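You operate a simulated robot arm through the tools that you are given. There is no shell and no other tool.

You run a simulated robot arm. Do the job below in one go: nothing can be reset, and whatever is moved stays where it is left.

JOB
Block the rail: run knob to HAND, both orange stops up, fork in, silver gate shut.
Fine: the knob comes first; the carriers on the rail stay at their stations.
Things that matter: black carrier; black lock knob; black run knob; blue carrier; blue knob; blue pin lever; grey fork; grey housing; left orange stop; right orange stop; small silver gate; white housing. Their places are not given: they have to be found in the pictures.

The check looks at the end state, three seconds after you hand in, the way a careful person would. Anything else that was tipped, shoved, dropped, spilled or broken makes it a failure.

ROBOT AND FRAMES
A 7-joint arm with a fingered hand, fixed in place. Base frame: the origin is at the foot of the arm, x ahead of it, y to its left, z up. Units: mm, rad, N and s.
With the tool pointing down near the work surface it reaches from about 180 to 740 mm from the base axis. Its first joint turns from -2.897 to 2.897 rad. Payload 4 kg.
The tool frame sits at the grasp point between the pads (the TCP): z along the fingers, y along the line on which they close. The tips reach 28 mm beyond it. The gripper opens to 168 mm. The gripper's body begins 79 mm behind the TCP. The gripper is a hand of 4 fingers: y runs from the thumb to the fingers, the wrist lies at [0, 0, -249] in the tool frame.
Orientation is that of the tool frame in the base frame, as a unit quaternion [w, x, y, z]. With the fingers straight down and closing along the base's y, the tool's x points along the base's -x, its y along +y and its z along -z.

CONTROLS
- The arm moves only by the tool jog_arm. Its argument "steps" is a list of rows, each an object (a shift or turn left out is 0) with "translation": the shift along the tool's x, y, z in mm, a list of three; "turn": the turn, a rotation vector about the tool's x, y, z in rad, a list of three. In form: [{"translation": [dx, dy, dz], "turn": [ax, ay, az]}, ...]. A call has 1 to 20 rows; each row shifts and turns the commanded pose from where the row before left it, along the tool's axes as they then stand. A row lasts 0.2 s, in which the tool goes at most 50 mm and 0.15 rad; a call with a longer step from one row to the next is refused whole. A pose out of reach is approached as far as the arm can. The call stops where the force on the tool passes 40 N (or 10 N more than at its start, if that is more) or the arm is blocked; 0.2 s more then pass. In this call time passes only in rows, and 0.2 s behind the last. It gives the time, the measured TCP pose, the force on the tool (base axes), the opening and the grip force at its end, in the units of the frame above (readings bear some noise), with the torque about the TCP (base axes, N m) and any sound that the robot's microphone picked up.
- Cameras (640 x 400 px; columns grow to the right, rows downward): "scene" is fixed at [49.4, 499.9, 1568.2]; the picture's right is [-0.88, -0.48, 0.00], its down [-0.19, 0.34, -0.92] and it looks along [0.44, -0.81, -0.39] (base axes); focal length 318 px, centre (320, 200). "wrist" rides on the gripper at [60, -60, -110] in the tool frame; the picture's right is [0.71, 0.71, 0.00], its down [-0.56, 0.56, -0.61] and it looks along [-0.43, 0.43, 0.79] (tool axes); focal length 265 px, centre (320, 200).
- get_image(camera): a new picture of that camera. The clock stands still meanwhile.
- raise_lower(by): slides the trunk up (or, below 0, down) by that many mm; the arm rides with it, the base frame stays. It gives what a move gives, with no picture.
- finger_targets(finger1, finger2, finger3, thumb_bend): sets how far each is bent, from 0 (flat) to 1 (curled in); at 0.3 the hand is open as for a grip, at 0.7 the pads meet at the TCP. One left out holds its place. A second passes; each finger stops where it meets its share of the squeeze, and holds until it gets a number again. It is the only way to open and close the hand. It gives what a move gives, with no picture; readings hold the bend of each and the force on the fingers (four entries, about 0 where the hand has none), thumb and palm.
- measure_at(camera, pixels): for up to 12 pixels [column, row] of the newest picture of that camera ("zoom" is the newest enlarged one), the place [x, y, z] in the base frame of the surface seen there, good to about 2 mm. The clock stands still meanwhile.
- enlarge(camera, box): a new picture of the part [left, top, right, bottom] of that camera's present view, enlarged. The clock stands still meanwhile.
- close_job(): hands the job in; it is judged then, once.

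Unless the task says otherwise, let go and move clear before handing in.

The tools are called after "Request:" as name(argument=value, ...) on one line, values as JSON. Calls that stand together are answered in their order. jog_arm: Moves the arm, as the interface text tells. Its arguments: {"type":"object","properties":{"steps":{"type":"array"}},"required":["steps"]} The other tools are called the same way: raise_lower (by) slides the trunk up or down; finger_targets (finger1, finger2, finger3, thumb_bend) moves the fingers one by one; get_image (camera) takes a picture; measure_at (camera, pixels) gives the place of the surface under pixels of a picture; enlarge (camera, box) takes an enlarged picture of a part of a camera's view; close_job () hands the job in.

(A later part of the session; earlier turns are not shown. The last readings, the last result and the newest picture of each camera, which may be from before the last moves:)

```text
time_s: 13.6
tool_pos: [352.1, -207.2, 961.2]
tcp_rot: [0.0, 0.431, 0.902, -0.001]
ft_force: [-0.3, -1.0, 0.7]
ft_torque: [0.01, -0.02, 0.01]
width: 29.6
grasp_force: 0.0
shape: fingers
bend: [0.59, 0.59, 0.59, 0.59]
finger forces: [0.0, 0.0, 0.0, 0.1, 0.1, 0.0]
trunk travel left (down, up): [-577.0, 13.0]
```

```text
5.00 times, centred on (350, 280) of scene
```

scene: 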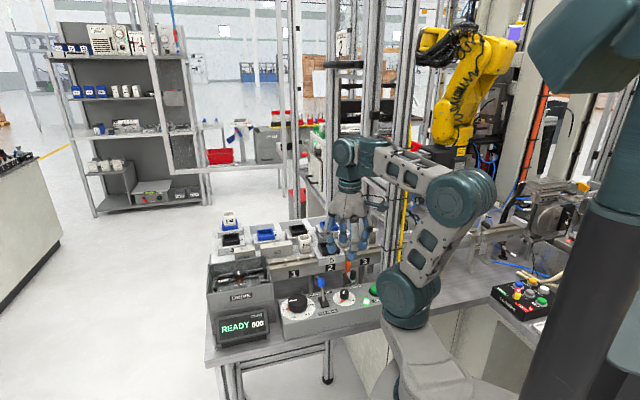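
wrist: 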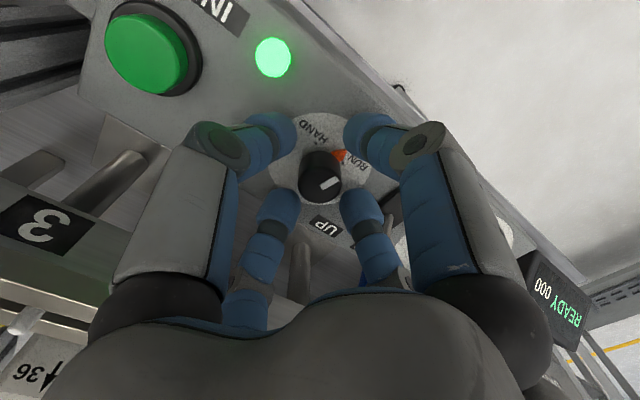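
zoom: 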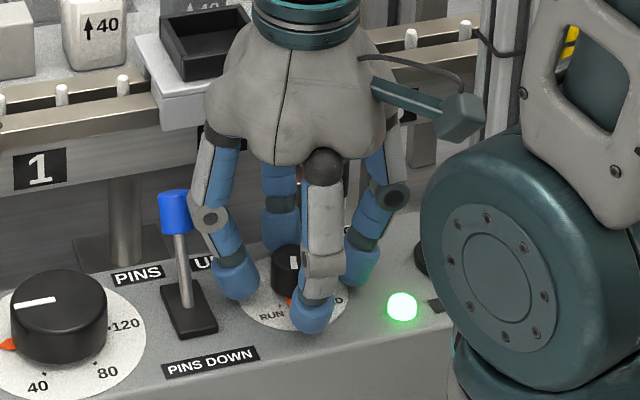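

The knob stayed at its new angle (white line tilted near wrist (330,183)). Regrip and turn again.

Request:
finger_targets(finger1=0.72, finger2=0.72, finger3=0.72, thumb_bend=0.72)

Request:
jog_arm(steps=[{"turn": [0, 0, -0.1]}, {"turn": [0, 0, -0.1]}, {"turn": [0, 0, -0.1]}, {"turn": [0, 0, -0.1]}, {"turn": [0, 0, -0.12]}])

Request:
finger_targets(finger1=0.59, finger2=0.59, finger3=0.59, thumb_bend=0.59)

Request:
jog_arm(steps=[{"turn": [0, 0, 0.1]}, {"turn": [0, 0, 0.1]}, {"turn": [0, 0, 0.1]}, {"turn": [0, 0, 0.1]}, {"turn": [0, 0, 0.12]}])

Request:
enlarge(camera="wrist", box=[260, 100, 380, 210])

Request:
enlarge(camera="scene", box=[310, 240, 390, 320])

```text
time_s: 14.6
tool_pos: [351.0, -207.9, 960.9]
tcp_rot: [0.0, 0.43, 0.903, 0.0]
ft_force: [-0.7, -1.7, -3.2]
ft_torque: [-0.03, 0.0, -0.02]
width: 10.4
grasp_force: 16.5
shape: fingers
bend: [0.66, 0.64, 0.64, 0.66]
finger forces: [6.7, 7.8, 7.8, 0.0, 9.7, 0.1]
trunk travel left (down, up): [-577.0, 13.0]
```

```text
time_s: 15.8
tool_pos: [352.0, -208.3, 961.2]
tcp_rot: [0.0, 0.185, 0.983, 0.0]
ft_force: [0.0, -9.5, -1.8]
ft_torque: [-0.25, -0.05, -0.01]
width: 10.6
grasp_force: 17.3
shape: fingers
bend: [0.66, 0.64, 0.64, 0.66]
finger forces: [6.5, 6.9, 8.7, 0.0, 12.3, 0.1]
trunk travel left (down, up): [-577.0, 13.0]
```

```text
time_s: 16.8
tool_pos: [353.1, -207.7, 961.1]
tcp_rot: [0.0, 0.184, 0.983, 0.0]
ft_force: [-0.4, 0.2, 0.2]
ft_torque: [0.02, -0.01, 0.02]
width: 29.3
grasp_force: 0.0
shape: fingers
bend: [0.59, 0.59, 0.59, 0.59]
finger forces: [0.1, 0.1, 0.0, 0.0, 0.1, 0.1]
trunk travel left (down, up): [-577.0, 13.0]
```

```text
time_s: 18.0
tool_pos: [351.1, -207.8, 960.5]
tcp_rot: [0.0, 0.431, 0.902, 0.0]
ft_force: [-0.1, -0.4, 0.2]
ft_torque: [-0.03, 0.0, 0.01]
width: 29.6
grasp_force: 0.0
shape: fingers
bend: [0.59, 0.59, 0.59, 0.59]
finger forces: [0.0, 0.0, 0.0, 0.1, 0.1, 0.0]
trunk travel left (down, up): [-577.0, 13.0]
```

```text
3.64 times, centred on (320, 155) of wrist
```

zoom: 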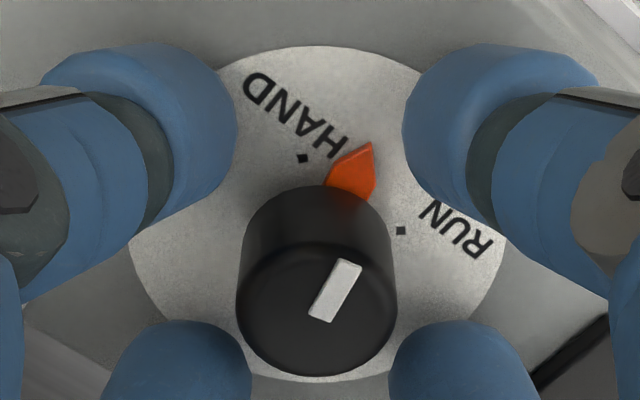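

```text
5.00 times, centred on (350, 280) of scene
```

zoom: 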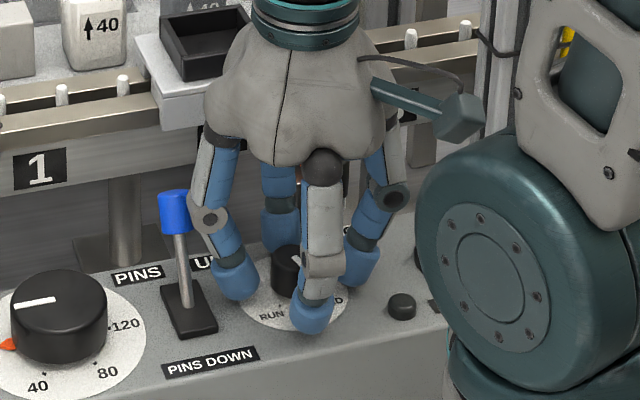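

The green RUN lamp has gone out, and the pointer at zoom (350,165) is now past the middle with the HAND mark at (303,158). About 40° remains, so I'll do another regrip of 0.52 rad.

Request:
finger_targets(finger1=0.72, finger2=0.72, finger3=0.72, thumb_bend=0.72)

Request:
jog_arm(steps=[{"turn": [0, 0, -0.1]}, {"turn": [0, 0, -0.1]}, {"turn": [0, 0, -0.1]}, {"turn": [0, 0, -0.1]}, {"turn": [0, 0, -0.12]}])

Request:
finger_targets(finger1=0.59, finger2=0.59, finger3=0.59, thumb_bend=0.59)

Request:
jog_arm(steps=[{"turn": [0, 0, 0.1]}, {"turn": [0, 0, 0.1]}, {"turn": [0, 0, 0.1]}, {"turn": [0, 0, 0.1]}, {"turn": [0, 0, 0.1]}])

Request:
enlarge(camera="wrist", box=[260, 100, 380, 210])

```text
time_s: 19.0
tool_pos: [352.3, -208.9, 960.8]
tcp_rot: [0.001, 0.431, 0.902, 0.0]
ft_force: [-1.4, -0.5, -4.8]
ft_torque: [-0.04, -0.02, 0.03]
width: 10.7
grasp_force: 16.1
shape: fingers
bend: [0.66, 0.64, 0.64, 0.66]
finger forces: [6.5, 7.7, 7.6, 0.0, 9.8, 0.0]
trunk travel left (down, up): [-577.0, 13.0]
```

```text
time_s: 20.2
tool_pos: [352.1, -208.7, 961.0]
tcp_rot: [0.001, 0.184, 0.983, 0.0]
ft_force: [-2.2, -7.8, -5.9]
ft_torque: [-0.17, 0.07, -0.03]
width: 10.8
grasp_force: 16.6
shape: fingers
bend: [0.66, 0.64, 0.64, 0.65]
finger forces: [6.6, 6.8, 8.0, 0.1, 11.9, 0.1]
trunk travel left (down, up): [-577.0, 13.0]
```

```text
time_s: 21.2
tool_pos: [352.5, -207.4, 961.4]
tcp_rot: [0.001, 0.184, 0.983, 0.0]
ft_force: [-0.3, -0.3, 0.6]
ft_torque: [0.01, -0.03, 0.0]
width: 29.3
grasp_force: 0.0
shape: fingers
bend: [0.59, 0.59, 0.59, 0.59]
finger forces: [0.0, 0.1, 0.0, 0.1, 0.0, 0.1]
trunk travel left (down, up): [-577.0, 13.0]
```

```text
time_s: 22.4
tool_pos: [351.2, -208.4, 961.0]
tcp_rot: [-0.001, 0.422, 0.906, 0.0]
ft_force: [-0.1, 0.0, 1.1]
ft_torque: [-0.02, 0.01, 0.01]
width: 29.5
grasp_force: 0.0
shape: fingers
bend: [0.59, 0.59, 0.59, 0.59]
finger forces: [0.0, 0.0, 0.0, 0.1, 0.0, 0.0]
trunk travel left (down, up): [-577.0, 13.0]
```

```text
3.64 times, centred on (320, 155) of wrist
```

zoom: 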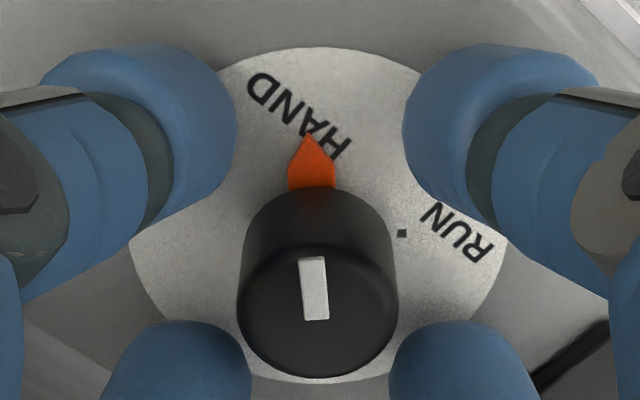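

The pointer (tip at zoom (309,137)) nearly covers the HAND mark at (303,158), about 6° short. One more small turn.

Request:
finger_targets(finger1=0.72, finger2=0.72, finger3=0.72, thumb_bend=0.72)

Request:
jog_arm(steps=[{"turn": [0, 0, -0.06]}, {"turn": [0, 0, -0.06]}])

Request:
finger_targets(finger1=0.59, finger2=0.59, finger3=0.59, thumb_bend=0.59)

Request:
enlarge(camera="wrist", box=[260, 100, 380, 210])

```text
time_s: 23.4
tool_pos: [351.8, -208.3, 960.7]
tcp_rot: [0.0, 0.422, 0.907, 0.0]
ft_force: [-0.4, -0.9, -3.7]
ft_torque: [-0.03, 0.04, 0.01]
width: 10.2
grasp_force: 16.0
shape: fingers
bend: [0.66, 0.64, 0.64, 0.66]
finger forces: [6.8, 7.7, 7.5, 0.1, 9.5, 0.1]
trunk travel left (down, up): [-577.0, 13.0]
```

```text
time_s: 24.0
tool_pos: [351.0, -208.7, 961.5]
tcp_rot: [0.0, 0.366, 0.931, 0.0]
ft_force: [-2.0, -2.2, -4.3]
ft_torque: [-0.05, 0.04, -0.29]
width: 9.9
grasp_force: 16.6
shape: fingers
bend: [0.66, 0.64, 0.64, 0.66]
finger forces: [5.9, 7.9, 10.2, 0.0, 10.2, 0.0]
trunk travel left (down, up): [-577.0, 13.0]
```

```text
time_s: 25.0
tool_pos: [351.2, -208.3, 960.7]
tcp_rot: [0.0, 0.366, 0.93, 0.0]
ft_force: [0.0, -0.2, -0.3]
ft_torque: [-0.01, -0.01, -0.01]
width: 29.5
grasp_force: 0.1
shape: fingers
bend: [0.59, 0.59, 0.59, 0.59]
finger forces: [0.0, 0.0, 0.1, 0.1, 0.1, 0.1]
trunk travel left (down, up): [-577.0, 13.0]
```

```text
3.64 times, centred on (320, 155) of wrist
```

zoom: 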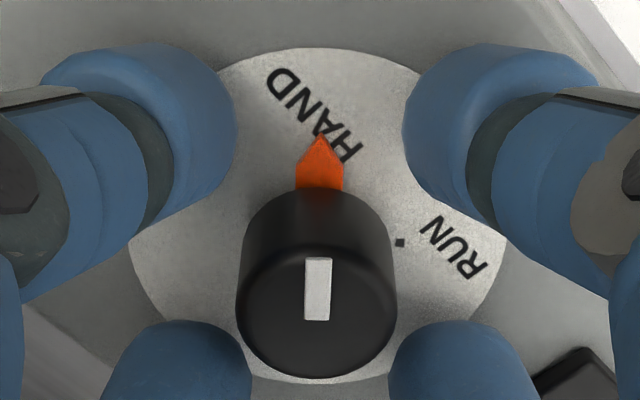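

That last turn met a torque of 0.29 N·m and the knob hardly moved further, so it seems to be at its end stop. I'll lift the hand for an unobstructed look at the pointer against the HAND mark.

Request:
jog_arm(steps=[{"translation": [0, 0, -30]}, {"translation": [0, 0, -40]}, {"translation": [0, 0, -40]}])

Request:
enlarge(camera="wrist", box=[280, 60, 360, 150])

Request:
enlarge(camera="scene", box=[322, 280, 372, 315])

```text
time_s: 25.8
tool_pos: [350.9, -207.3, 1069.8]
tcp_rot: [-0.001, 0.367, 0.93, 0.001]
ft_force: [-0.9, -1.2, 0.5]
ft_torque: [0.01, 0.02, 0.03]
width: 29.5
grasp_force: 0.0
shape: fingers
bend: [0.59, 0.59, 0.59, 0.59]
finger forces: [0.0, 0.0, 0.0, 0.1, 0.0, 0.1]
trunk travel left (down, up): [-577.0, 13.0]
```

```text
4.44 times, centred on (320, 105) of wrist
```

zoom: 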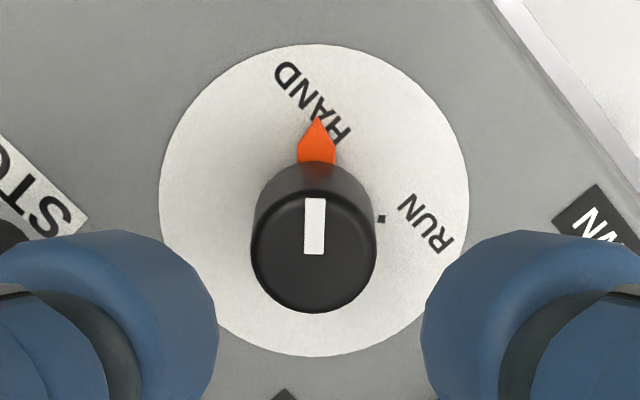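

```text
11.43 times, centred on (347, 298) of scene
```

zoom: 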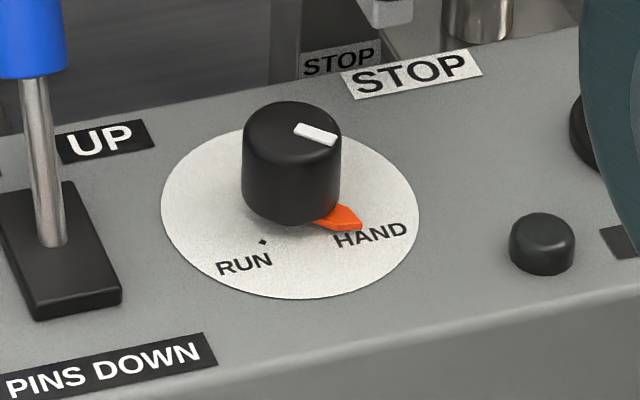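

The pointer now points at HAND and covers its mark, the RUN mark is exposed, and the lamp is off. Next are the stops, so I'll look at the left stop's construction from here.

Request:
get_image(camera="wrist")

Request:
enlarge(camera="scene", box=[330, 245, 380, 290])

```text
taken
```

wrist: 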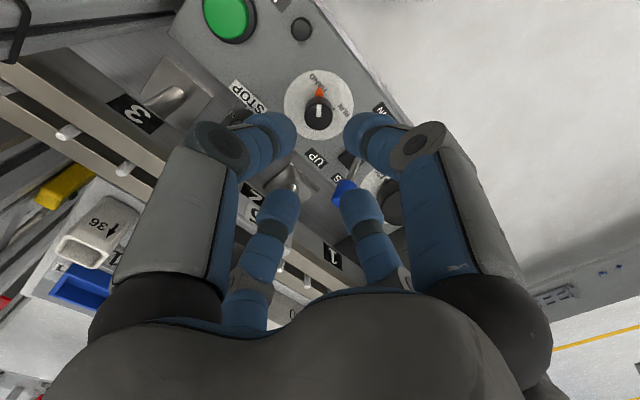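

```text
8.89 times, centred on (355, 268) of scene
```

zoom: 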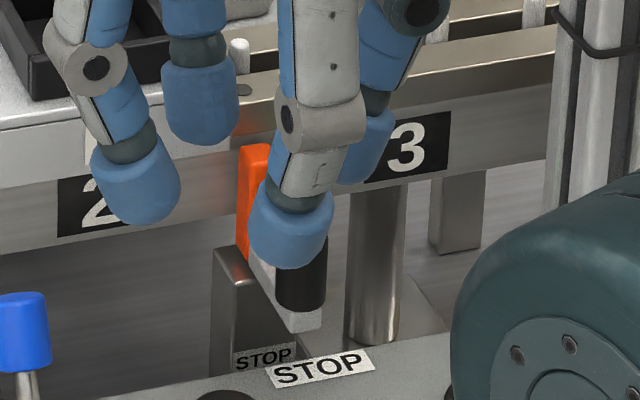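

I'll measure details of the left stop in this enlarged view (orange plate, white arm, handle, block).

Request:
measure_at(camera="zoom", pixels=[[225, 252], [245, 310], [285, 310], [305, 326], [300, 290], [320, 280], [252, 180], [243, 240], [262, 265], [254, 147], [222, 330], [265, 340]])

```text
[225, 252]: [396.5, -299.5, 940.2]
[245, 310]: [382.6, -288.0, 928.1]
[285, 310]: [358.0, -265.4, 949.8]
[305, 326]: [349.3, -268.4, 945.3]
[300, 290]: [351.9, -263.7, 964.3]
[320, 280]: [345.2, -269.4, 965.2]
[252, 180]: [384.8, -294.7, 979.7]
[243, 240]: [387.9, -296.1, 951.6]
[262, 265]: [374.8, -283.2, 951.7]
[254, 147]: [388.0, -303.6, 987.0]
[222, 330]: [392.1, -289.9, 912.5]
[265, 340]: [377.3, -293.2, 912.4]
```

The stop looks like a vertical slide: orange plate (top z 987, below the rail top at 1003), with an arm at z≈950 and a handle centred near (352,-271). I'll back off and yaw so the wrist camera looks straight at the rail.

Request:
jog_arm(steps=[{"translation": [14, -22, -5]}, {"translation": [14, -22, -5]}, {"turn": [0, 0, 0.137]}, {"turn": [0, 0, 0.137]}, {"turn": [0, 0, 0.137]}, {"turn": [0, 0, 0.137]}, {"turn": [0, 0, 0.137]}, {"turn": [0, 0, 0.137]}])

Request:
get_image(camera="wrist")

Request:
get_image(camera="scene")

```text
time_s: 27.6
tool_pos: [301.9, -220.1, 1080.6]
tcp_rot: [0.0, 0.708, 0.706, 0.0]
ft_force: [-0.2, -1.0, -0.1]
ft_torque: [-0.02, 0.01, -0.01]
width: 29.7
grasp_force: 0.0
shape: fingers
bend: [0.59, 0.59, 0.59, 0.59]
finger forces: [0.1, 0.1, 0.1, 0.0, 0.1, 0.0]
trunk travel left (down, up): [-577.0, 13.0]
```

```text
taken
```

wrist: 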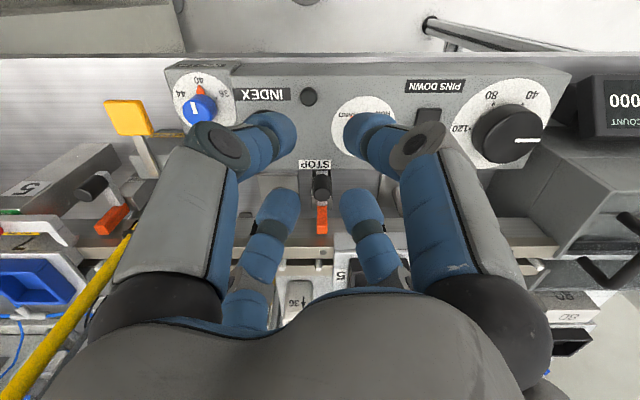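

```text
taken
```

scene: 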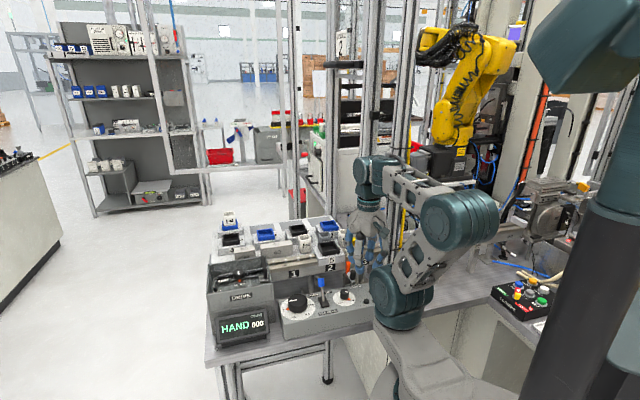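

The display now reads "HAND 000", confirming the run knob. The left stop is at wrist (321,185)–(322,220); I'll zoom and measure it with the neighbouring carrier edges.

Request:
enlarge(camera="wrist", box=[280, 150, 380, 280])

Request:
measure_at(camera="zoom", pixels=[[322, 130], [322, 110], [322, 150], [305, 130], [340, 130], [322, 170], [322, 215], [322, 265], [340, 240], [305, 240], [300, 280], [322, 290]])

Request:
measure_at(camera="wrist", pixels=[[335, 275], [340, 262], [350, 290], [322, 240], [322, 262], [290, 290], [320, 100], [310, 97], [285, 245], [300, 255], [345, 250], [400, 300]])

```text
3.08 times, centred on (330, 215) of wrist
```

zoom: 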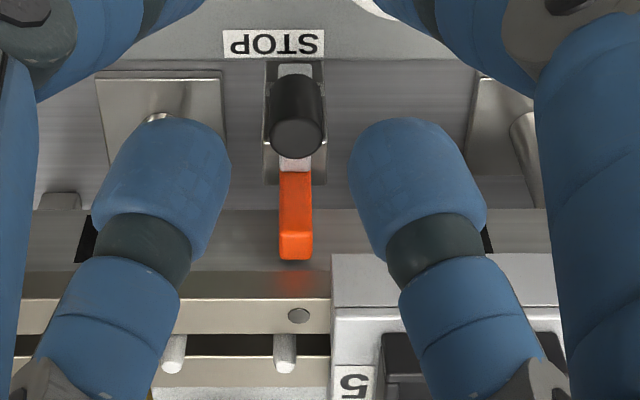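

```text
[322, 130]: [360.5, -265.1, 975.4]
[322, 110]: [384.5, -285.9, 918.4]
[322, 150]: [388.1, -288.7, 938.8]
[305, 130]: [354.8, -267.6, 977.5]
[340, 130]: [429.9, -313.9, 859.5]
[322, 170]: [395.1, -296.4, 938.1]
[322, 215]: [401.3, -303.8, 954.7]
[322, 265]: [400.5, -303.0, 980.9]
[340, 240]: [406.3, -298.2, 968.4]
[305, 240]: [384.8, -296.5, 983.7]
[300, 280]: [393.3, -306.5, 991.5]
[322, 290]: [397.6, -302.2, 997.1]
```

```text
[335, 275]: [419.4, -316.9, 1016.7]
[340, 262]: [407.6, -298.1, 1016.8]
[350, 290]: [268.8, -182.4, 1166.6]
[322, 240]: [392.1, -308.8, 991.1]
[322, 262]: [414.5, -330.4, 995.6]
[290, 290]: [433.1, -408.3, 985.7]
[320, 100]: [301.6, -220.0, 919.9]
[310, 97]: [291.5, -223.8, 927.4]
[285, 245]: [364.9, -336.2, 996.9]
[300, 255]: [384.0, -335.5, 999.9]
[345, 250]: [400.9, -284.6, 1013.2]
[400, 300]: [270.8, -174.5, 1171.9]
```

The handle axis is at about (353,-268) with its top near z 980. The carrier "5" edge sits right behind at n≈484, so I'll tilt the palm 23° toward the operator and position above the handle.

Request:
finger_targets(finger1=0.56, finger2=0.56, finger3=0.56, thumb_bend=0.56)

Request:
jog_arm(steps=[{"turn": [-0.0707, -0.0707, 0]}, {"turn": [-0.0707, -0.0707, 0]}, {"turn": [-0.0707, -0.0707, 0]}, {"turn": [-0.0707, -0.0707, 0]}])

Request:
get_image(camera="wrist")

```text
time_s: 28.6
tool_pos: [300.3, -221.3, 1080.7]
tcp_rot: [0.0, 0.708, 0.707, 0.0]
ft_force: [-0.3, 0.1, 0.7]
ft_torque: [0.02, 0.01, 0.0]
width: 38.4
grasp_force: 0.1
shape: fingers
bend: [0.56, 0.56, 0.56, 0.56]
finger forces: [0.1, 0.0, 0.0, 0.1, 0.0, 0.0]
trunk travel left (down, up): [-577.0, 13.0]
```

```text
time_s: 29.6
tool_pos: [300.1, -221.5, 1080.3]
tcp_rot: [0.199, 0.693, 0.693, 0.0]
ft_force: [-0.3, -0.1, -0.2]
ft_torque: [0.0, -0.01, 0.0]
width: 38.6
grasp_force: 0.0
shape: fingers
bend: [0.56, 0.56, 0.56, 0.56]
finger forces: [0.1, 0.1, 0.0, 0.0, 0.0, 0.0]
trunk travel left (down, up): [-577.0, 13.0]
```

```text
taken
```

wrist: 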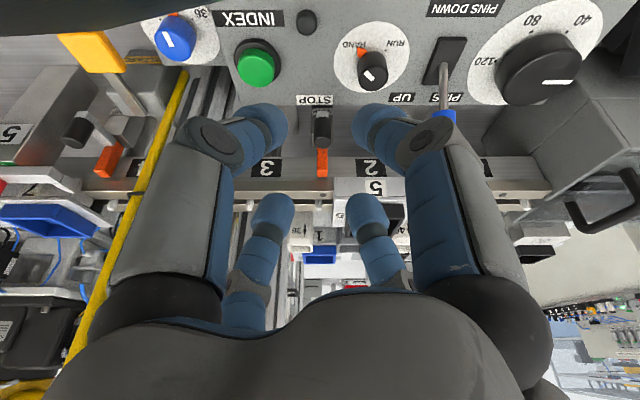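

Tilt is in place with tool z = 0.39 n − 0.92 z. Now I'll move to a point just above the left handle.

Request:
jog_arm(steps=[{"translation": [-9.5, 11.6, 20.9]}, {"translation": [-9.5, 11.6, 20.9]}, {"translation": [-9.5, 11.6, 20.9]}])

Request:
get_image(camera="wrist")

Request:
enlarge(camera="scene", box=[310, 200, 400, 300])

```text
time_s: 30.4
tool_pos: [351.0, -263.9, 1039.4]
tcp_rot: [0.198, 0.694, 0.692, 0.0]
ft_force: [-0.3, 0.4, 0.0]
ft_torque: [0.0, 0.0, -0.01]
width: 38.7
grasp_force: 0.1
shape: fingers
bend: [0.56, 0.56, 0.56, 0.56]
finger forces: [0.0, 0.0, 0.1, 0.0, 0.0, 0.0]
out of reach, approached as far as the arm can: row 1
trunk travel left (down, up): [-577.0, 13.0]
```

```text
taken
```

wrist: 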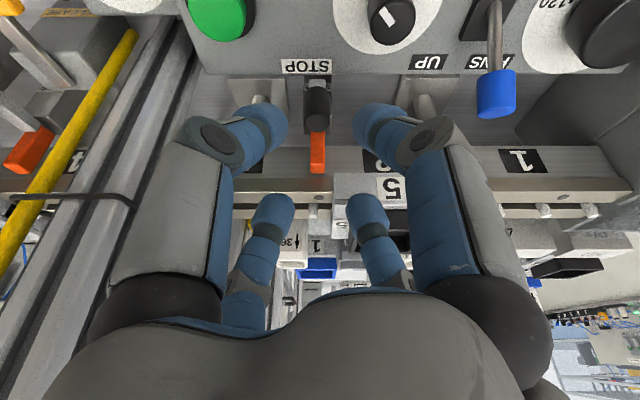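

```text
4.00 times, centred on (355, 250) of scene
```

zoom: 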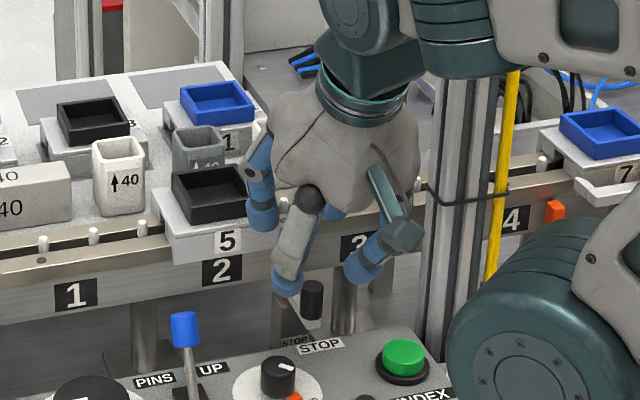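

The handle is at wrist (317,105), straight ahead of the tool. I'll zoom to refine alignment before descending.

Request:
enlarge(camera="wrist", box=[270, 55, 370, 185])

Request:
measure_at(camera="zoom", pixels=[[310, 170], [310, 185], [310, 150], [295, 170], [325, 170], [310, 130], [312, 235], [312, 290], [310, 60], [312, 210]])

```text
3.08 times, centred on (320, 120) of wrist
```

zoom: 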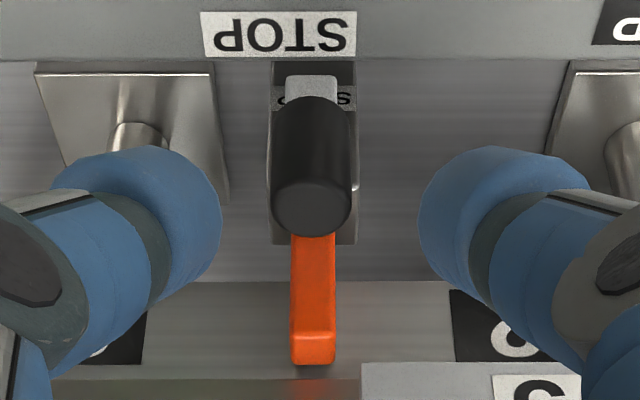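

```text
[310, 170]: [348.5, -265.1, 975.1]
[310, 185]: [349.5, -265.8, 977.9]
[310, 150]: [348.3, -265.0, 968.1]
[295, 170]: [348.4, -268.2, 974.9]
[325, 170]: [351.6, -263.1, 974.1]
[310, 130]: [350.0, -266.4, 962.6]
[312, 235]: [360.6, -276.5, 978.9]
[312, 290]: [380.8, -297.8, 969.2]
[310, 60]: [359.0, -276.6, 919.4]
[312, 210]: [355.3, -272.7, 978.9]
```

Handle centre refined to about (354,-271), top z 979. I'll shift 3 mm and descend so the tips surround the handle above its arm.

Request:
jog_arm(steps=[{"translation": [3.2, -4.3, 12.5]}, {"translation": [3.2, -4.3, 12.5]}, {"translation": [3.2, -4.3, 12.5]}, {"translation": [3.3, -4.2, 12.6]}])

Request:
enlarge(camera="wrist", box=[240, 60, 400, 240])

Request:
enlarge(camera="scene", box=[310, 200, 400, 300])

```text
time_s: 31.4
tool_pos: [348.2, -266.9, 985.1]
tcp_rot: [0.199, 0.694, 0.692, 0.0]
ft_force: [0.4, 0.5, 0.0]
ft_torque: [-0.05, 0.01, 0.01]
width: 38.9
grasp_force: 0.1
shape: fingers
bend: [0.56, 0.56, 0.56, 0.56]
finger forces: [0.1, 0.0, 0.0, 0.0, 0.0, 0.0]
trunk travel left (down, up): [-577.0, 13.0]
```

```text
2.22 times, centred on (320, 150) of wrist
```

zoom: 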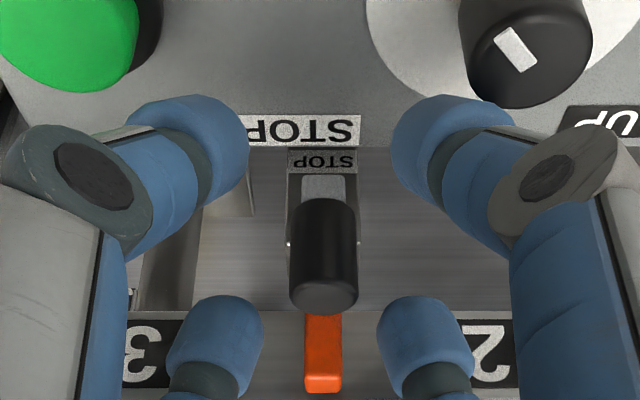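

```text
4.00 times, centred on (355, 250) of scene
```

zoom: 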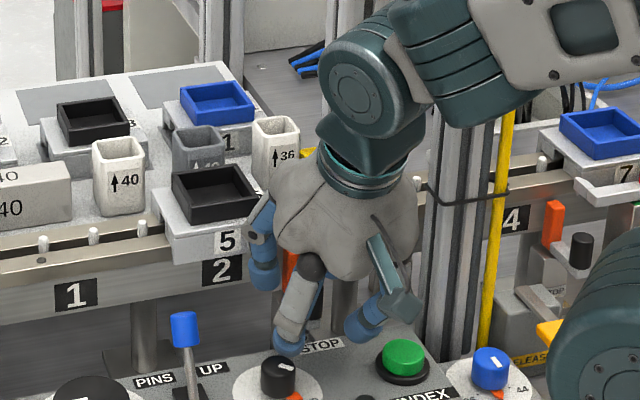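

The handle is centred among the four tips. Closing on it now.

Request:
finger_targets(finger1=0.74, finger2=0.74, finger3=0.74, thumb_bend=0.74)

Request:
enlarge(camera="wrist", box=[240, 60, 400, 240])

```text
time_s: 32.4
tool_pos: [348.6, -267.4, 986.4]
tcp_rot: [0.198, 0.694, 0.693, 0.0]
ft_force: [-0.3, 0.4, -1.4]
ft_torque: [0.05, 0.07, -0.01]
width: 7.1
grasp_force: 16.8
shape: fingers
bend: [0.66, 0.66, 0.66, 0.67]
finger forces: [7.6, 7.7, 7.2, 0.0, 10.7, 0.1]
trunk travel left (down, up): [-577.0, 13.0]
```

```text
2.22 times, centred on (320, 150) of wrist
```

zoom: 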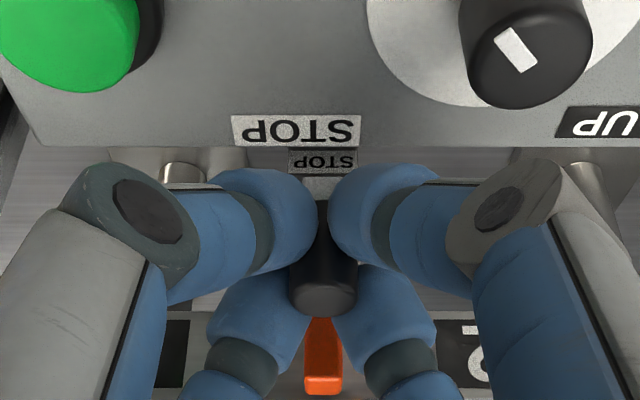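

Firm grip on the handle. I'll lift straight up 10 mm first and watch the force and whether the orange plate moves.

Request:
jog_arm(steps=[{"translation": [-1.4, 1.4, -4.6]}, {"translation": [-1.4, 1.4, -4.6]}])

Request:
enlarge(camera="wrist", box=[240, 60, 400, 240])

Request:
enlarge(camera="scene", box=[330, 240, 390, 300])

```text
time_s: 33.0
tool_pos: [349.0, -267.2, 996.5]
tcp_rot: [0.198, 0.693, 0.693, 0.0]
ft_force: [-2.0, -0.1, -3.3]
ft_torque: [0.09, 0.15, 0.03]
width: 7.5
grasp_force: 16.8
shape: fingers
bend: [0.66, 0.66, 0.66, 0.67]
finger forces: [7.5, 7.5, 7.2, 0.1, 11.1, 0.0]
trunk travel left (down, up): [-577.0, 13.0]
```

```text
2.22 times, centred on (320, 150) of wrist
```

zoom: 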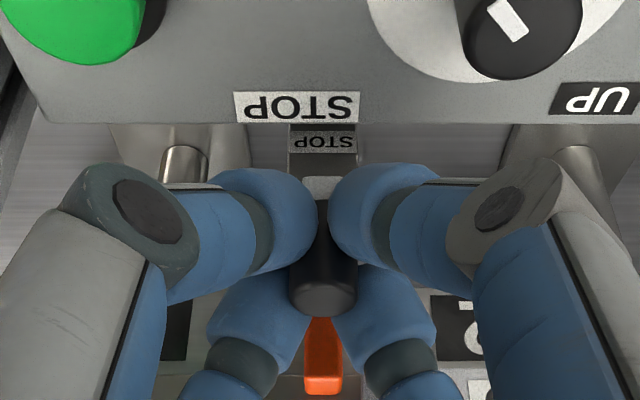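

```text
6.67 times, centred on (360, 270) of scene
```

zoom: 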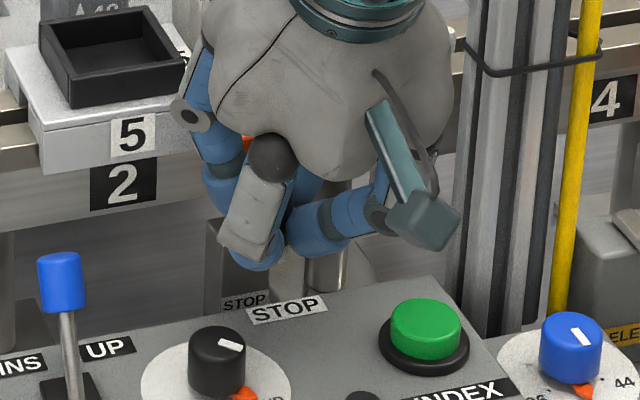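

The orange plate rose with the handle at only about 3 N, so it is a vertical slide. I'll continue lifting and watch for the end stop.

Request:
jog_arm(steps=[{"translation": [-1.4, 1.4, -4.6]}, {"translation": [-1.4, 1.4, -4.6]}, {"translation": [-1.4, 1.4, -4.6]}])

Request:
enlarge(camera="wrist", box=[240, 60, 400, 240])

```text
time_s: 33.8
tool_pos: [348.1, -266.4, 1010.1]
tcp_rot: [0.197, 0.692, 0.694, -0.001]
ft_force: [0.4, 0.3, -21.1]
ft_torque: [0.21, 0.17, 0.01]
width: 7.5
grasp_force: 13.9
shape: fingers
bend: [0.66, 0.66, 0.66, 0.67]
finger forces: [6.1, 6.9, 6.6, 0.0, 8.7, 0.0]
trunk travel left (down, up): [-577.0, 13.0]
```

```text
2.22 times, centred on (320, 150) of wrist
```

zoom: 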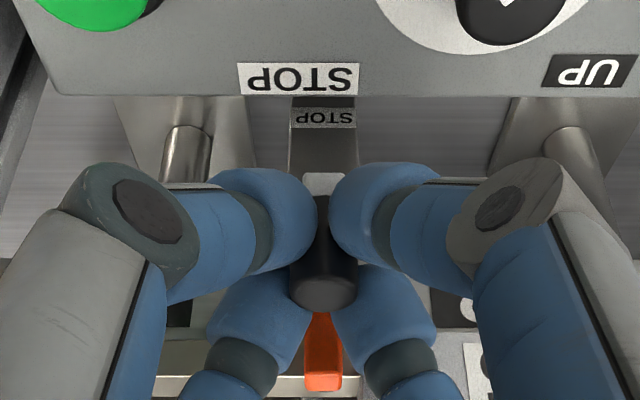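

At 24 mm of lift the force jumped to 21 N, suggesting the top of travel. I'll try 3 mm more to confirm it's the end and not just a detent.

Request:
jog_arm(steps=[{"translation": [-0.8, 0.8, -2.8]}])

Request:
enlarge(camera="wrist", box=[240, 60, 400, 240])

Request:
measure_at(camera="zoom", pixels=[[322, 375], [322, 385], [322, 340], [322, 295], [322, 180], [200, 380]])

```text
time_s: 34.2
tool_pos: [348.2, -265.4, 1012.7]
tcp_rot: [0.197, 0.693, 0.693, -0.001]
ft_force: [-3.5, 1.4, -20.3]
ft_torque: [0.2, 0.23, 0.02]
width: 8.1
grasp_force: 13.8
shape: fingers
bend: [0.66, 0.66, 0.67, 0.67]
finger forces: [6.6, 6.4, 5.5, 0.1, 9.4, 0.1]
trunk travel left (down, up): [-577.0, 13.0]
```

```text
2.22 times, centred on (320, 150) of wrist
```

zoom: 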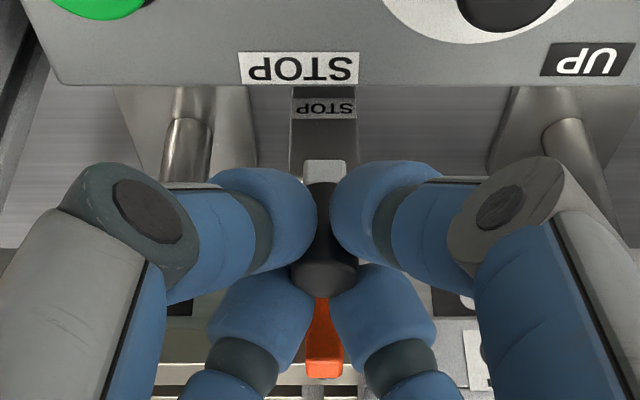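

```text
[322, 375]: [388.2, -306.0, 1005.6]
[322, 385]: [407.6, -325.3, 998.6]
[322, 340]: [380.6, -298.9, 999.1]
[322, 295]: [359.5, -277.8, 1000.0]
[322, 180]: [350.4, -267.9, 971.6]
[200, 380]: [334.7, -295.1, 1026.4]
```

The fingers slip at 20 N while the plate stays put, so the slide is at its top (about 22 mm up). I'll release and check whether it stays.

Request:
finger_targets(finger1=0.57, finger2=0.57, finger3=0.57, thumb_bend=0.57)

Request:
enlarge(camera="wrist", box=[240, 60, 400, 240])

Request:
measure_at(camera="zoom", pixels=[[322, 375], [322, 365], [322, 340], [322, 285], [322, 270], [322, 160]])

Request:
enlarge(camera="scene", box=[330, 240, 390, 300])

```text
time_s: 35.2
tool_pos: [347.9, -266.2, 1014.2]
tcp_rot: [0.199, 0.693, 0.693, 0.0]
ft_force: [1.2, 1.0, 0.3]
ft_torque: [-0.01, 0.03, 0.0]
width: 38.7
grasp_force: 0.1
shape: fingers
bend: [0.56, 0.56, 0.56, 0.56]
finger forces: [0.1, 0.0, 0.0, 0.0, 0.0, 0.0]
trunk travel left (down, up): [-577.0, 13.0]
```

```text
2.22 times, centred on (320, 150) of wrist
```

zoom: 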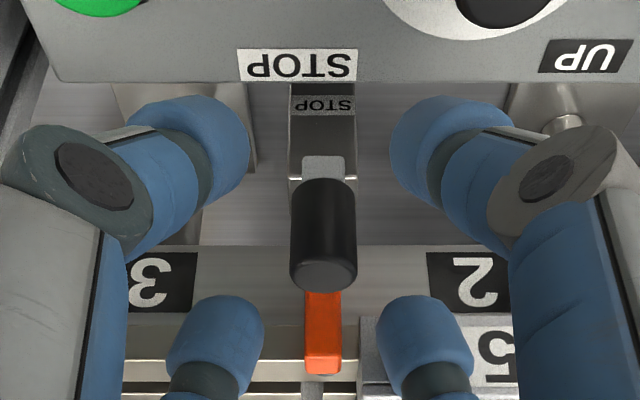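

```text
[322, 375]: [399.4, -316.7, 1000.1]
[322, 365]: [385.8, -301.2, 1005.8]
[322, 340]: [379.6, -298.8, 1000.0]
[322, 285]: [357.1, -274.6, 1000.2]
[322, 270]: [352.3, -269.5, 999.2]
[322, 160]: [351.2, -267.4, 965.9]
```

```text
6.67 times, centred on (360, 270) of scene
```

zoom: 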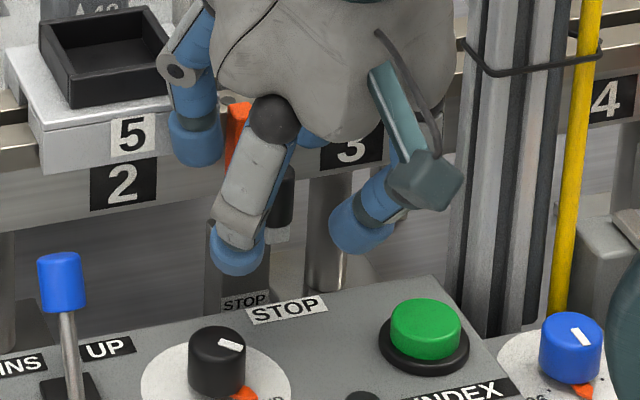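

The left stop holds: its handle top is now at z≈1000 (was 979), with the orange plate above the rail top. I'll lift clear and back away.

Request:
jog_arm(steps=[{"translation": [-5.5, 5.5, -18.4]}, {"translation": [-8.3, 8.3, -27.6]}, {"translation": [-8.3, 8.3, -27.6]}, {"translation": [20, -20, -20]}, {"translation": [20, -20, -20]}])

Request:
get_image(camera="scene")

Request:
get_image(camera="wrist")

Request:
enlarge(camera="scene", box=[330, 230, 460, 310])

```text
time_s: 36.4
tool_pos: [299.3, -215.3, 1108.9]
tcp_rot: [0.199, 0.693, 0.693, 0.001]
ft_force: [-0.3, 0.4, 0.2]
ft_torque: [-0.07, -0.04, 0.03]
width: 38.9
grasp_force: 0.1
shape: fingers
bend: [0.56, 0.56, 0.56, 0.56]
finger forces: [0.0, 0.0, 0.0, 0.0, 0.0, 0.0]
trunk travel left (down, up): [-577.0, 13.0]
```

```text
taken
```

scene: 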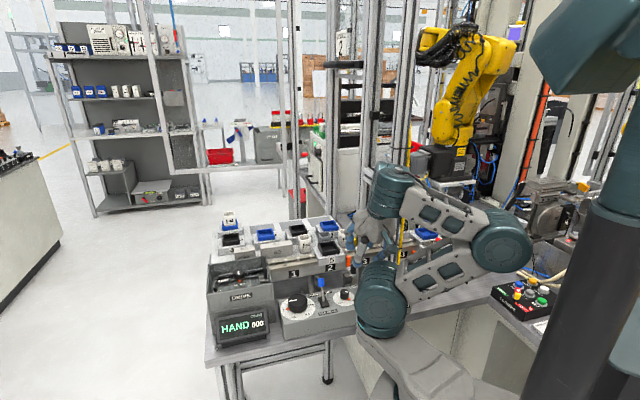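

```text
taken
```

wrist: 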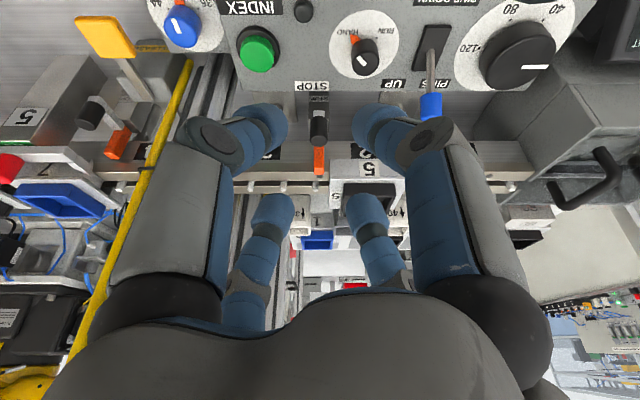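

```text
4.92 times, centred on (395, 270) of scene
```

zoom: 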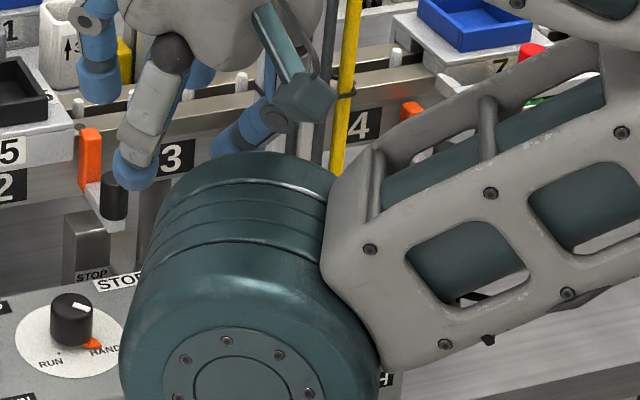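

The large arm joint at scene (385,300) appears close to the panel in this view. I'll measure where it actually is.

Request:
measure_at(camera="scene", pixels=[[383, 310], [360, 290], [385, 270], [400, 330], [358, 310], [450, 270], [500, 240], [470, 235], [405, 290], [395, 350], [370, 262], [355, 300]])

```text
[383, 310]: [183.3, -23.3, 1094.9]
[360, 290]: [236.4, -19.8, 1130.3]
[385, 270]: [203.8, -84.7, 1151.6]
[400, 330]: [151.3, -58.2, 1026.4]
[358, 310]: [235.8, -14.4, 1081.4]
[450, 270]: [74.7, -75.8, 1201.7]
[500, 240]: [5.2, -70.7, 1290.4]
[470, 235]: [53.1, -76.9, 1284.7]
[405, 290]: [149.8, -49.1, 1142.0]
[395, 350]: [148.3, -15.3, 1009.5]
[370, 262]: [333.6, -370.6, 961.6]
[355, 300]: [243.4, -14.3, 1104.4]
```

That joint is at z 1040–1150 well in front of the panel, so it's clear. Next is the fork: I'll pull back and travel to the right in front of the posts, keeping the camera facing the rail.

Request:
jog_arm(steps=[{"translation": [22.1, -22.1, -13.2]}, {"translation": [-30.4, -30.4, 0]}, {"translation": [-30.4, -30.4, 0]}, {"translation": [-30.4, -30.4, 0]}, {"translation": [-30.4, -30.4, 0]}, {"translation": [-30.4, -30.4, 0]}, {"translation": [-30.4, -30.4, 0]}, {"translation": [-30.4, -30.4, 0]}])

Request:
get_image(camera="wrist")

Request:
get_image(camera="scene")

```text
time_s: 37.5
tool_pos: [179.3, -302.0, 1116.5]
tcp_rot: [0.206, 0.776, 0.596, -0.021]
ft_force: [-0.8, -0.2, 0.1]
ft_torque: [-0.01, 0.0, 0.05]
width: 38.9
grasp_force: 0.0
shape: fingers
bend: [0.56, 0.56, 0.56, 0.56]
finger forces: [0.0, 0.0, 0.0, 0.0, 0.0, 0.0]
out of reach, approached as far as the arm can: row 5
trunk travel left (down, up): [-577.0, 13.0]
stopped in row 5: the arm was blocked; the commanded pose is now the measured one
```

```text
taken
```

wrist: 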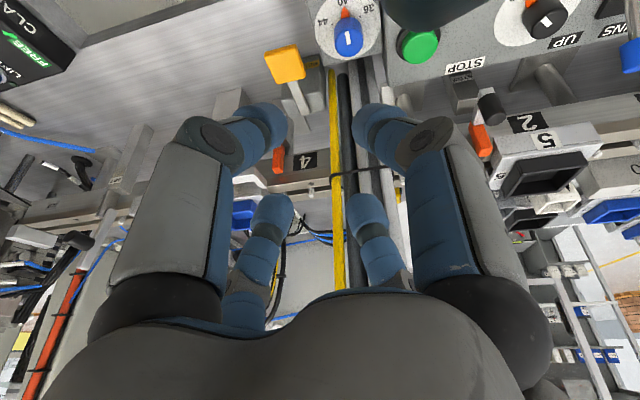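

```text
taken
```

scene: 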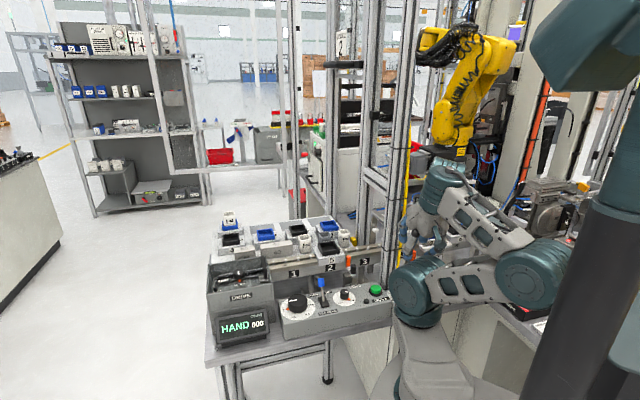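

The move stopped with "arm blocked" and the tool yawed off. I'll measure the elbow and the dark column to see whether they touch or a joint limit was reached.

Request:
measure_at(camera="scene", pixels=[[600, 300], [590, 200], [580, 370], [620, 250], [540, 270], [560, 250], [530, 300], [510, 270], [600, 60], [415, 290], [480, 280], [450, 200]])

Request:
enlarge(camera="scene", box=[380, 140, 640, 400])

```text
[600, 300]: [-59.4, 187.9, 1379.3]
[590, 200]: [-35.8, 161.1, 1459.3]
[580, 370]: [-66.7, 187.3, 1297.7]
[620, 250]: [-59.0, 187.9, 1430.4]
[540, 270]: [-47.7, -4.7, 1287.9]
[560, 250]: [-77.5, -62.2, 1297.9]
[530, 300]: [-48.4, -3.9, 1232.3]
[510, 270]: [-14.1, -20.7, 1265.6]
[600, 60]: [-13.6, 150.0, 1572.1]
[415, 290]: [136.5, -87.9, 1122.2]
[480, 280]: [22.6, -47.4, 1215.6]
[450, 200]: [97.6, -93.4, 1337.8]
```

```text
1.54 times, centred on (510, 270) of scene
```

zoom: 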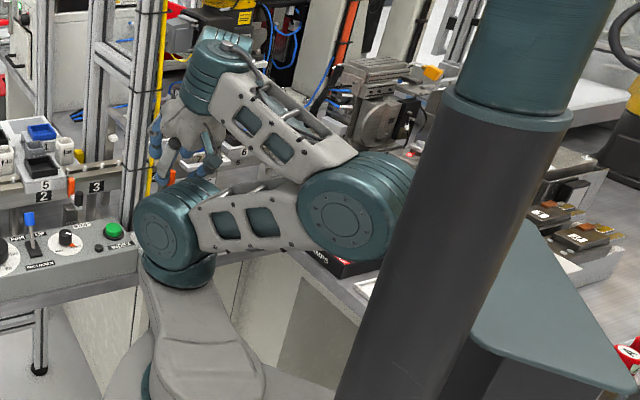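

The elbow is far from the column, so the block is the elbow folding to its limit: the wrist is too close to the shoulder, which is about 180 mm out at z≈1100. Raising the hand and lowering the trunk would open it up; I'll check what lies beneath the arm first.

Request:
measure_at(camera="scene", pixels=[[370, 370], [450, 330], [470, 350], [365, 340], [385, 395], [425, 370], [440, 390], [400, 360], [460, 318], [500, 330], [380, 350], [340, 345]])

```text
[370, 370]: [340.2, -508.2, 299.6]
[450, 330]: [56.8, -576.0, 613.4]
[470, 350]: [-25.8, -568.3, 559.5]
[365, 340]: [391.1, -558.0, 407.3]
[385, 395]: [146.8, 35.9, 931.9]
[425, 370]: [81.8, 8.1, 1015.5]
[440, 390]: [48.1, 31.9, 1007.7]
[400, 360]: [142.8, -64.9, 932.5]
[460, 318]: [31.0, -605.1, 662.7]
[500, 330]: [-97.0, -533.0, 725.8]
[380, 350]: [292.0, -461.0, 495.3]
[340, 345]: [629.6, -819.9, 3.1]
```

The cause isn't certain, so I'll ease out of it: raise straight up first and see whether the arm follows freely.

Request:
jog_arm(steps=[{"translation": [-8.3, 8.9, -27.5]}, {"translation": [-8.3, 8.9, -27.5]}, {"translation": [-8.3, 8.9, -27.5]}])

```text
time_s: 38.4
tool_pos: [179.8, -301.0, 1203.2]
tcp_rot: [0.203, 0.777, 0.595, -0.024]
ft_force: [-0.6, -0.8, 0.5]
ft_torque: [-0.03, -0.02, 0.0]
width: 39.1
grasp_force: 0.1
shape: fingers
bend: [0.56, 0.56, 0.56, 0.56]
finger forces: [0.2, 0.1, 0.1, 0.0, 0.0, 0.1]
trunk travel left (down, up): [-577.0, 13.0]
```

It moves freely. Now I'll rotate back toward the starting orientation (camera on the −u side, no tilt) in small steps.

Request:
jog_arm(steps=[{"turn": [-0.0037, 0.0367, -0.138]}, {"turn": [-0.0037, 0.0367, -0.138]}, {"turn": [-0.0037, 0.0367, -0.138]}, {"turn": [-0.0037, 0.0367, -0.138]}, {"turn": [-0.0037, 0.0367, -0.138]}, {"turn": [-0.0037, 0.0367, -0.138]}, {"turn": [-0.0037, 0.0367, -0.138]}, {"turn": [-0.0037, 0.0367, -0.138]}, {"turn": [-0.0037, 0.0367, -0.138]}, {"turn": [-0.0037, 0.0367, -0.138]}, {"turn": [-0.0037, 0.0367, -0.138]}, {"turn": [-0.0037, 0.0367, -0.138]}, {"turn": [-0.0037, 0.0367, -0.138]}])

Request:
get_image(camera="wrist")

Request:
get_image(camera="scene")

```text
time_s: 41.1
tool_pos: [180.0, -301.5, 1204.0]
tcp_rot: [-0.002, 0.005, 1.0, 0.001]
ft_force: [-0.1, -0.1, 0.4]
ft_torque: [0.0, -0.01, 0.01]
width: 38.9
grasp_force: 0.1
shape: fingers
bend: [0.56, 0.56, 0.56, 0.56]
finger forces: [0.0, 0.0, 0.0, 0.1, 0.0, 0.1]
trunk travel left (down, up): [-577.0, 13.0]
```

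```text
taken
```

wrist: 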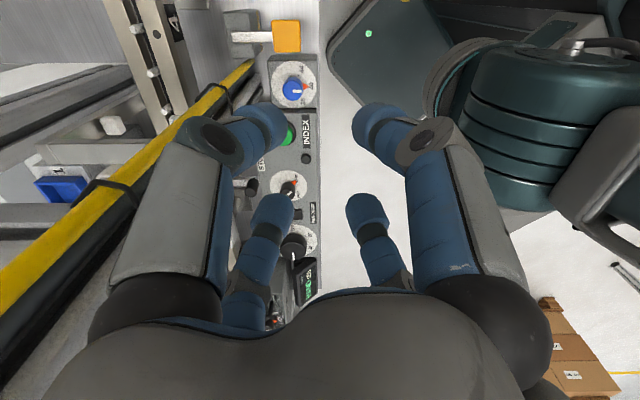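

```text
taken
```

scene: 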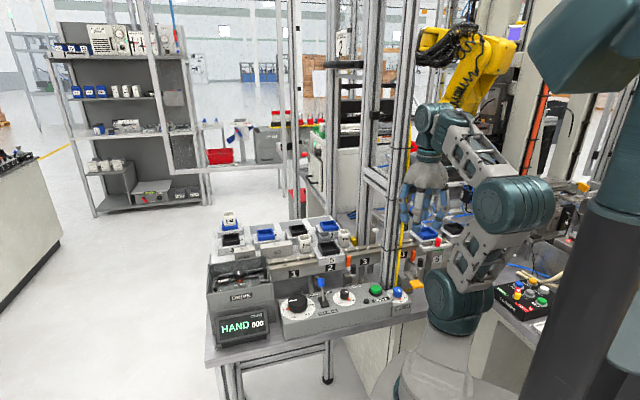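

Back to a clean vertical orientation. Now I'll travel right to view the fork and right stop from the −u side.

Request:
jog_arm(steps=[{"translation": [24.7, -35.9, 10.8]}, {"translation": [24.7, -35.9, 10.8]}, {"translation": [24.7, -35.9, 10.8]}, {"translation": [24.7, -35.9, 10.8]}, {"translation": [24.7, -35.9, 10.8]}])

Request:
get_image(camera="wrist")

Request:
enlarge(camera="scene", box=[390, 180, 520, 290])

```text
time_s: 42.4
tool_pos: [54.5, -481.6, 1149.9]
tcp_rot: [-0.002, 0.006, 1.0, 0.002]
ft_force: [0.6, -0.3, 0.9]
ft_torque: [0.0, 0.0, 0.01]
width: 38.8
grasp_force: 0.1
shape: fingers
bend: [0.56, 0.56, 0.56, 0.56]
finger forces: [0.1, 0.0, 0.0, 0.0, 0.0, 0.0]
trunk travel left (down, up): [-577.0, 13.0]
```

```text
taken
```

wrist: 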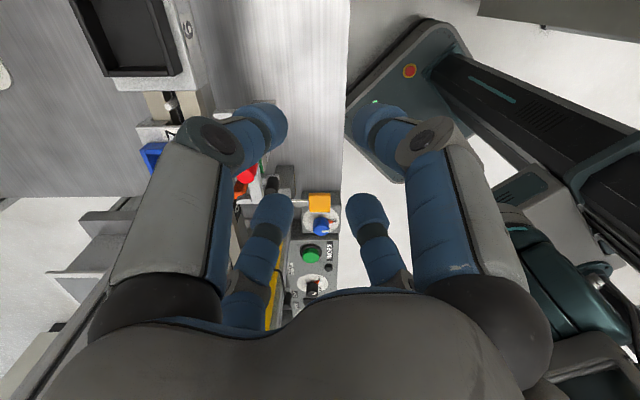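

```text
3.64 times, centred on (455, 235) of scene
```

zoom: 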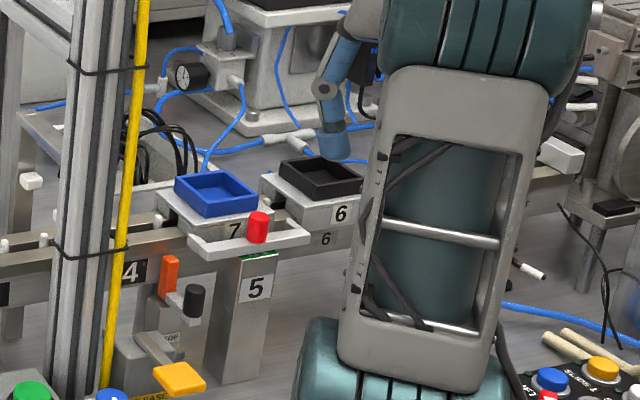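

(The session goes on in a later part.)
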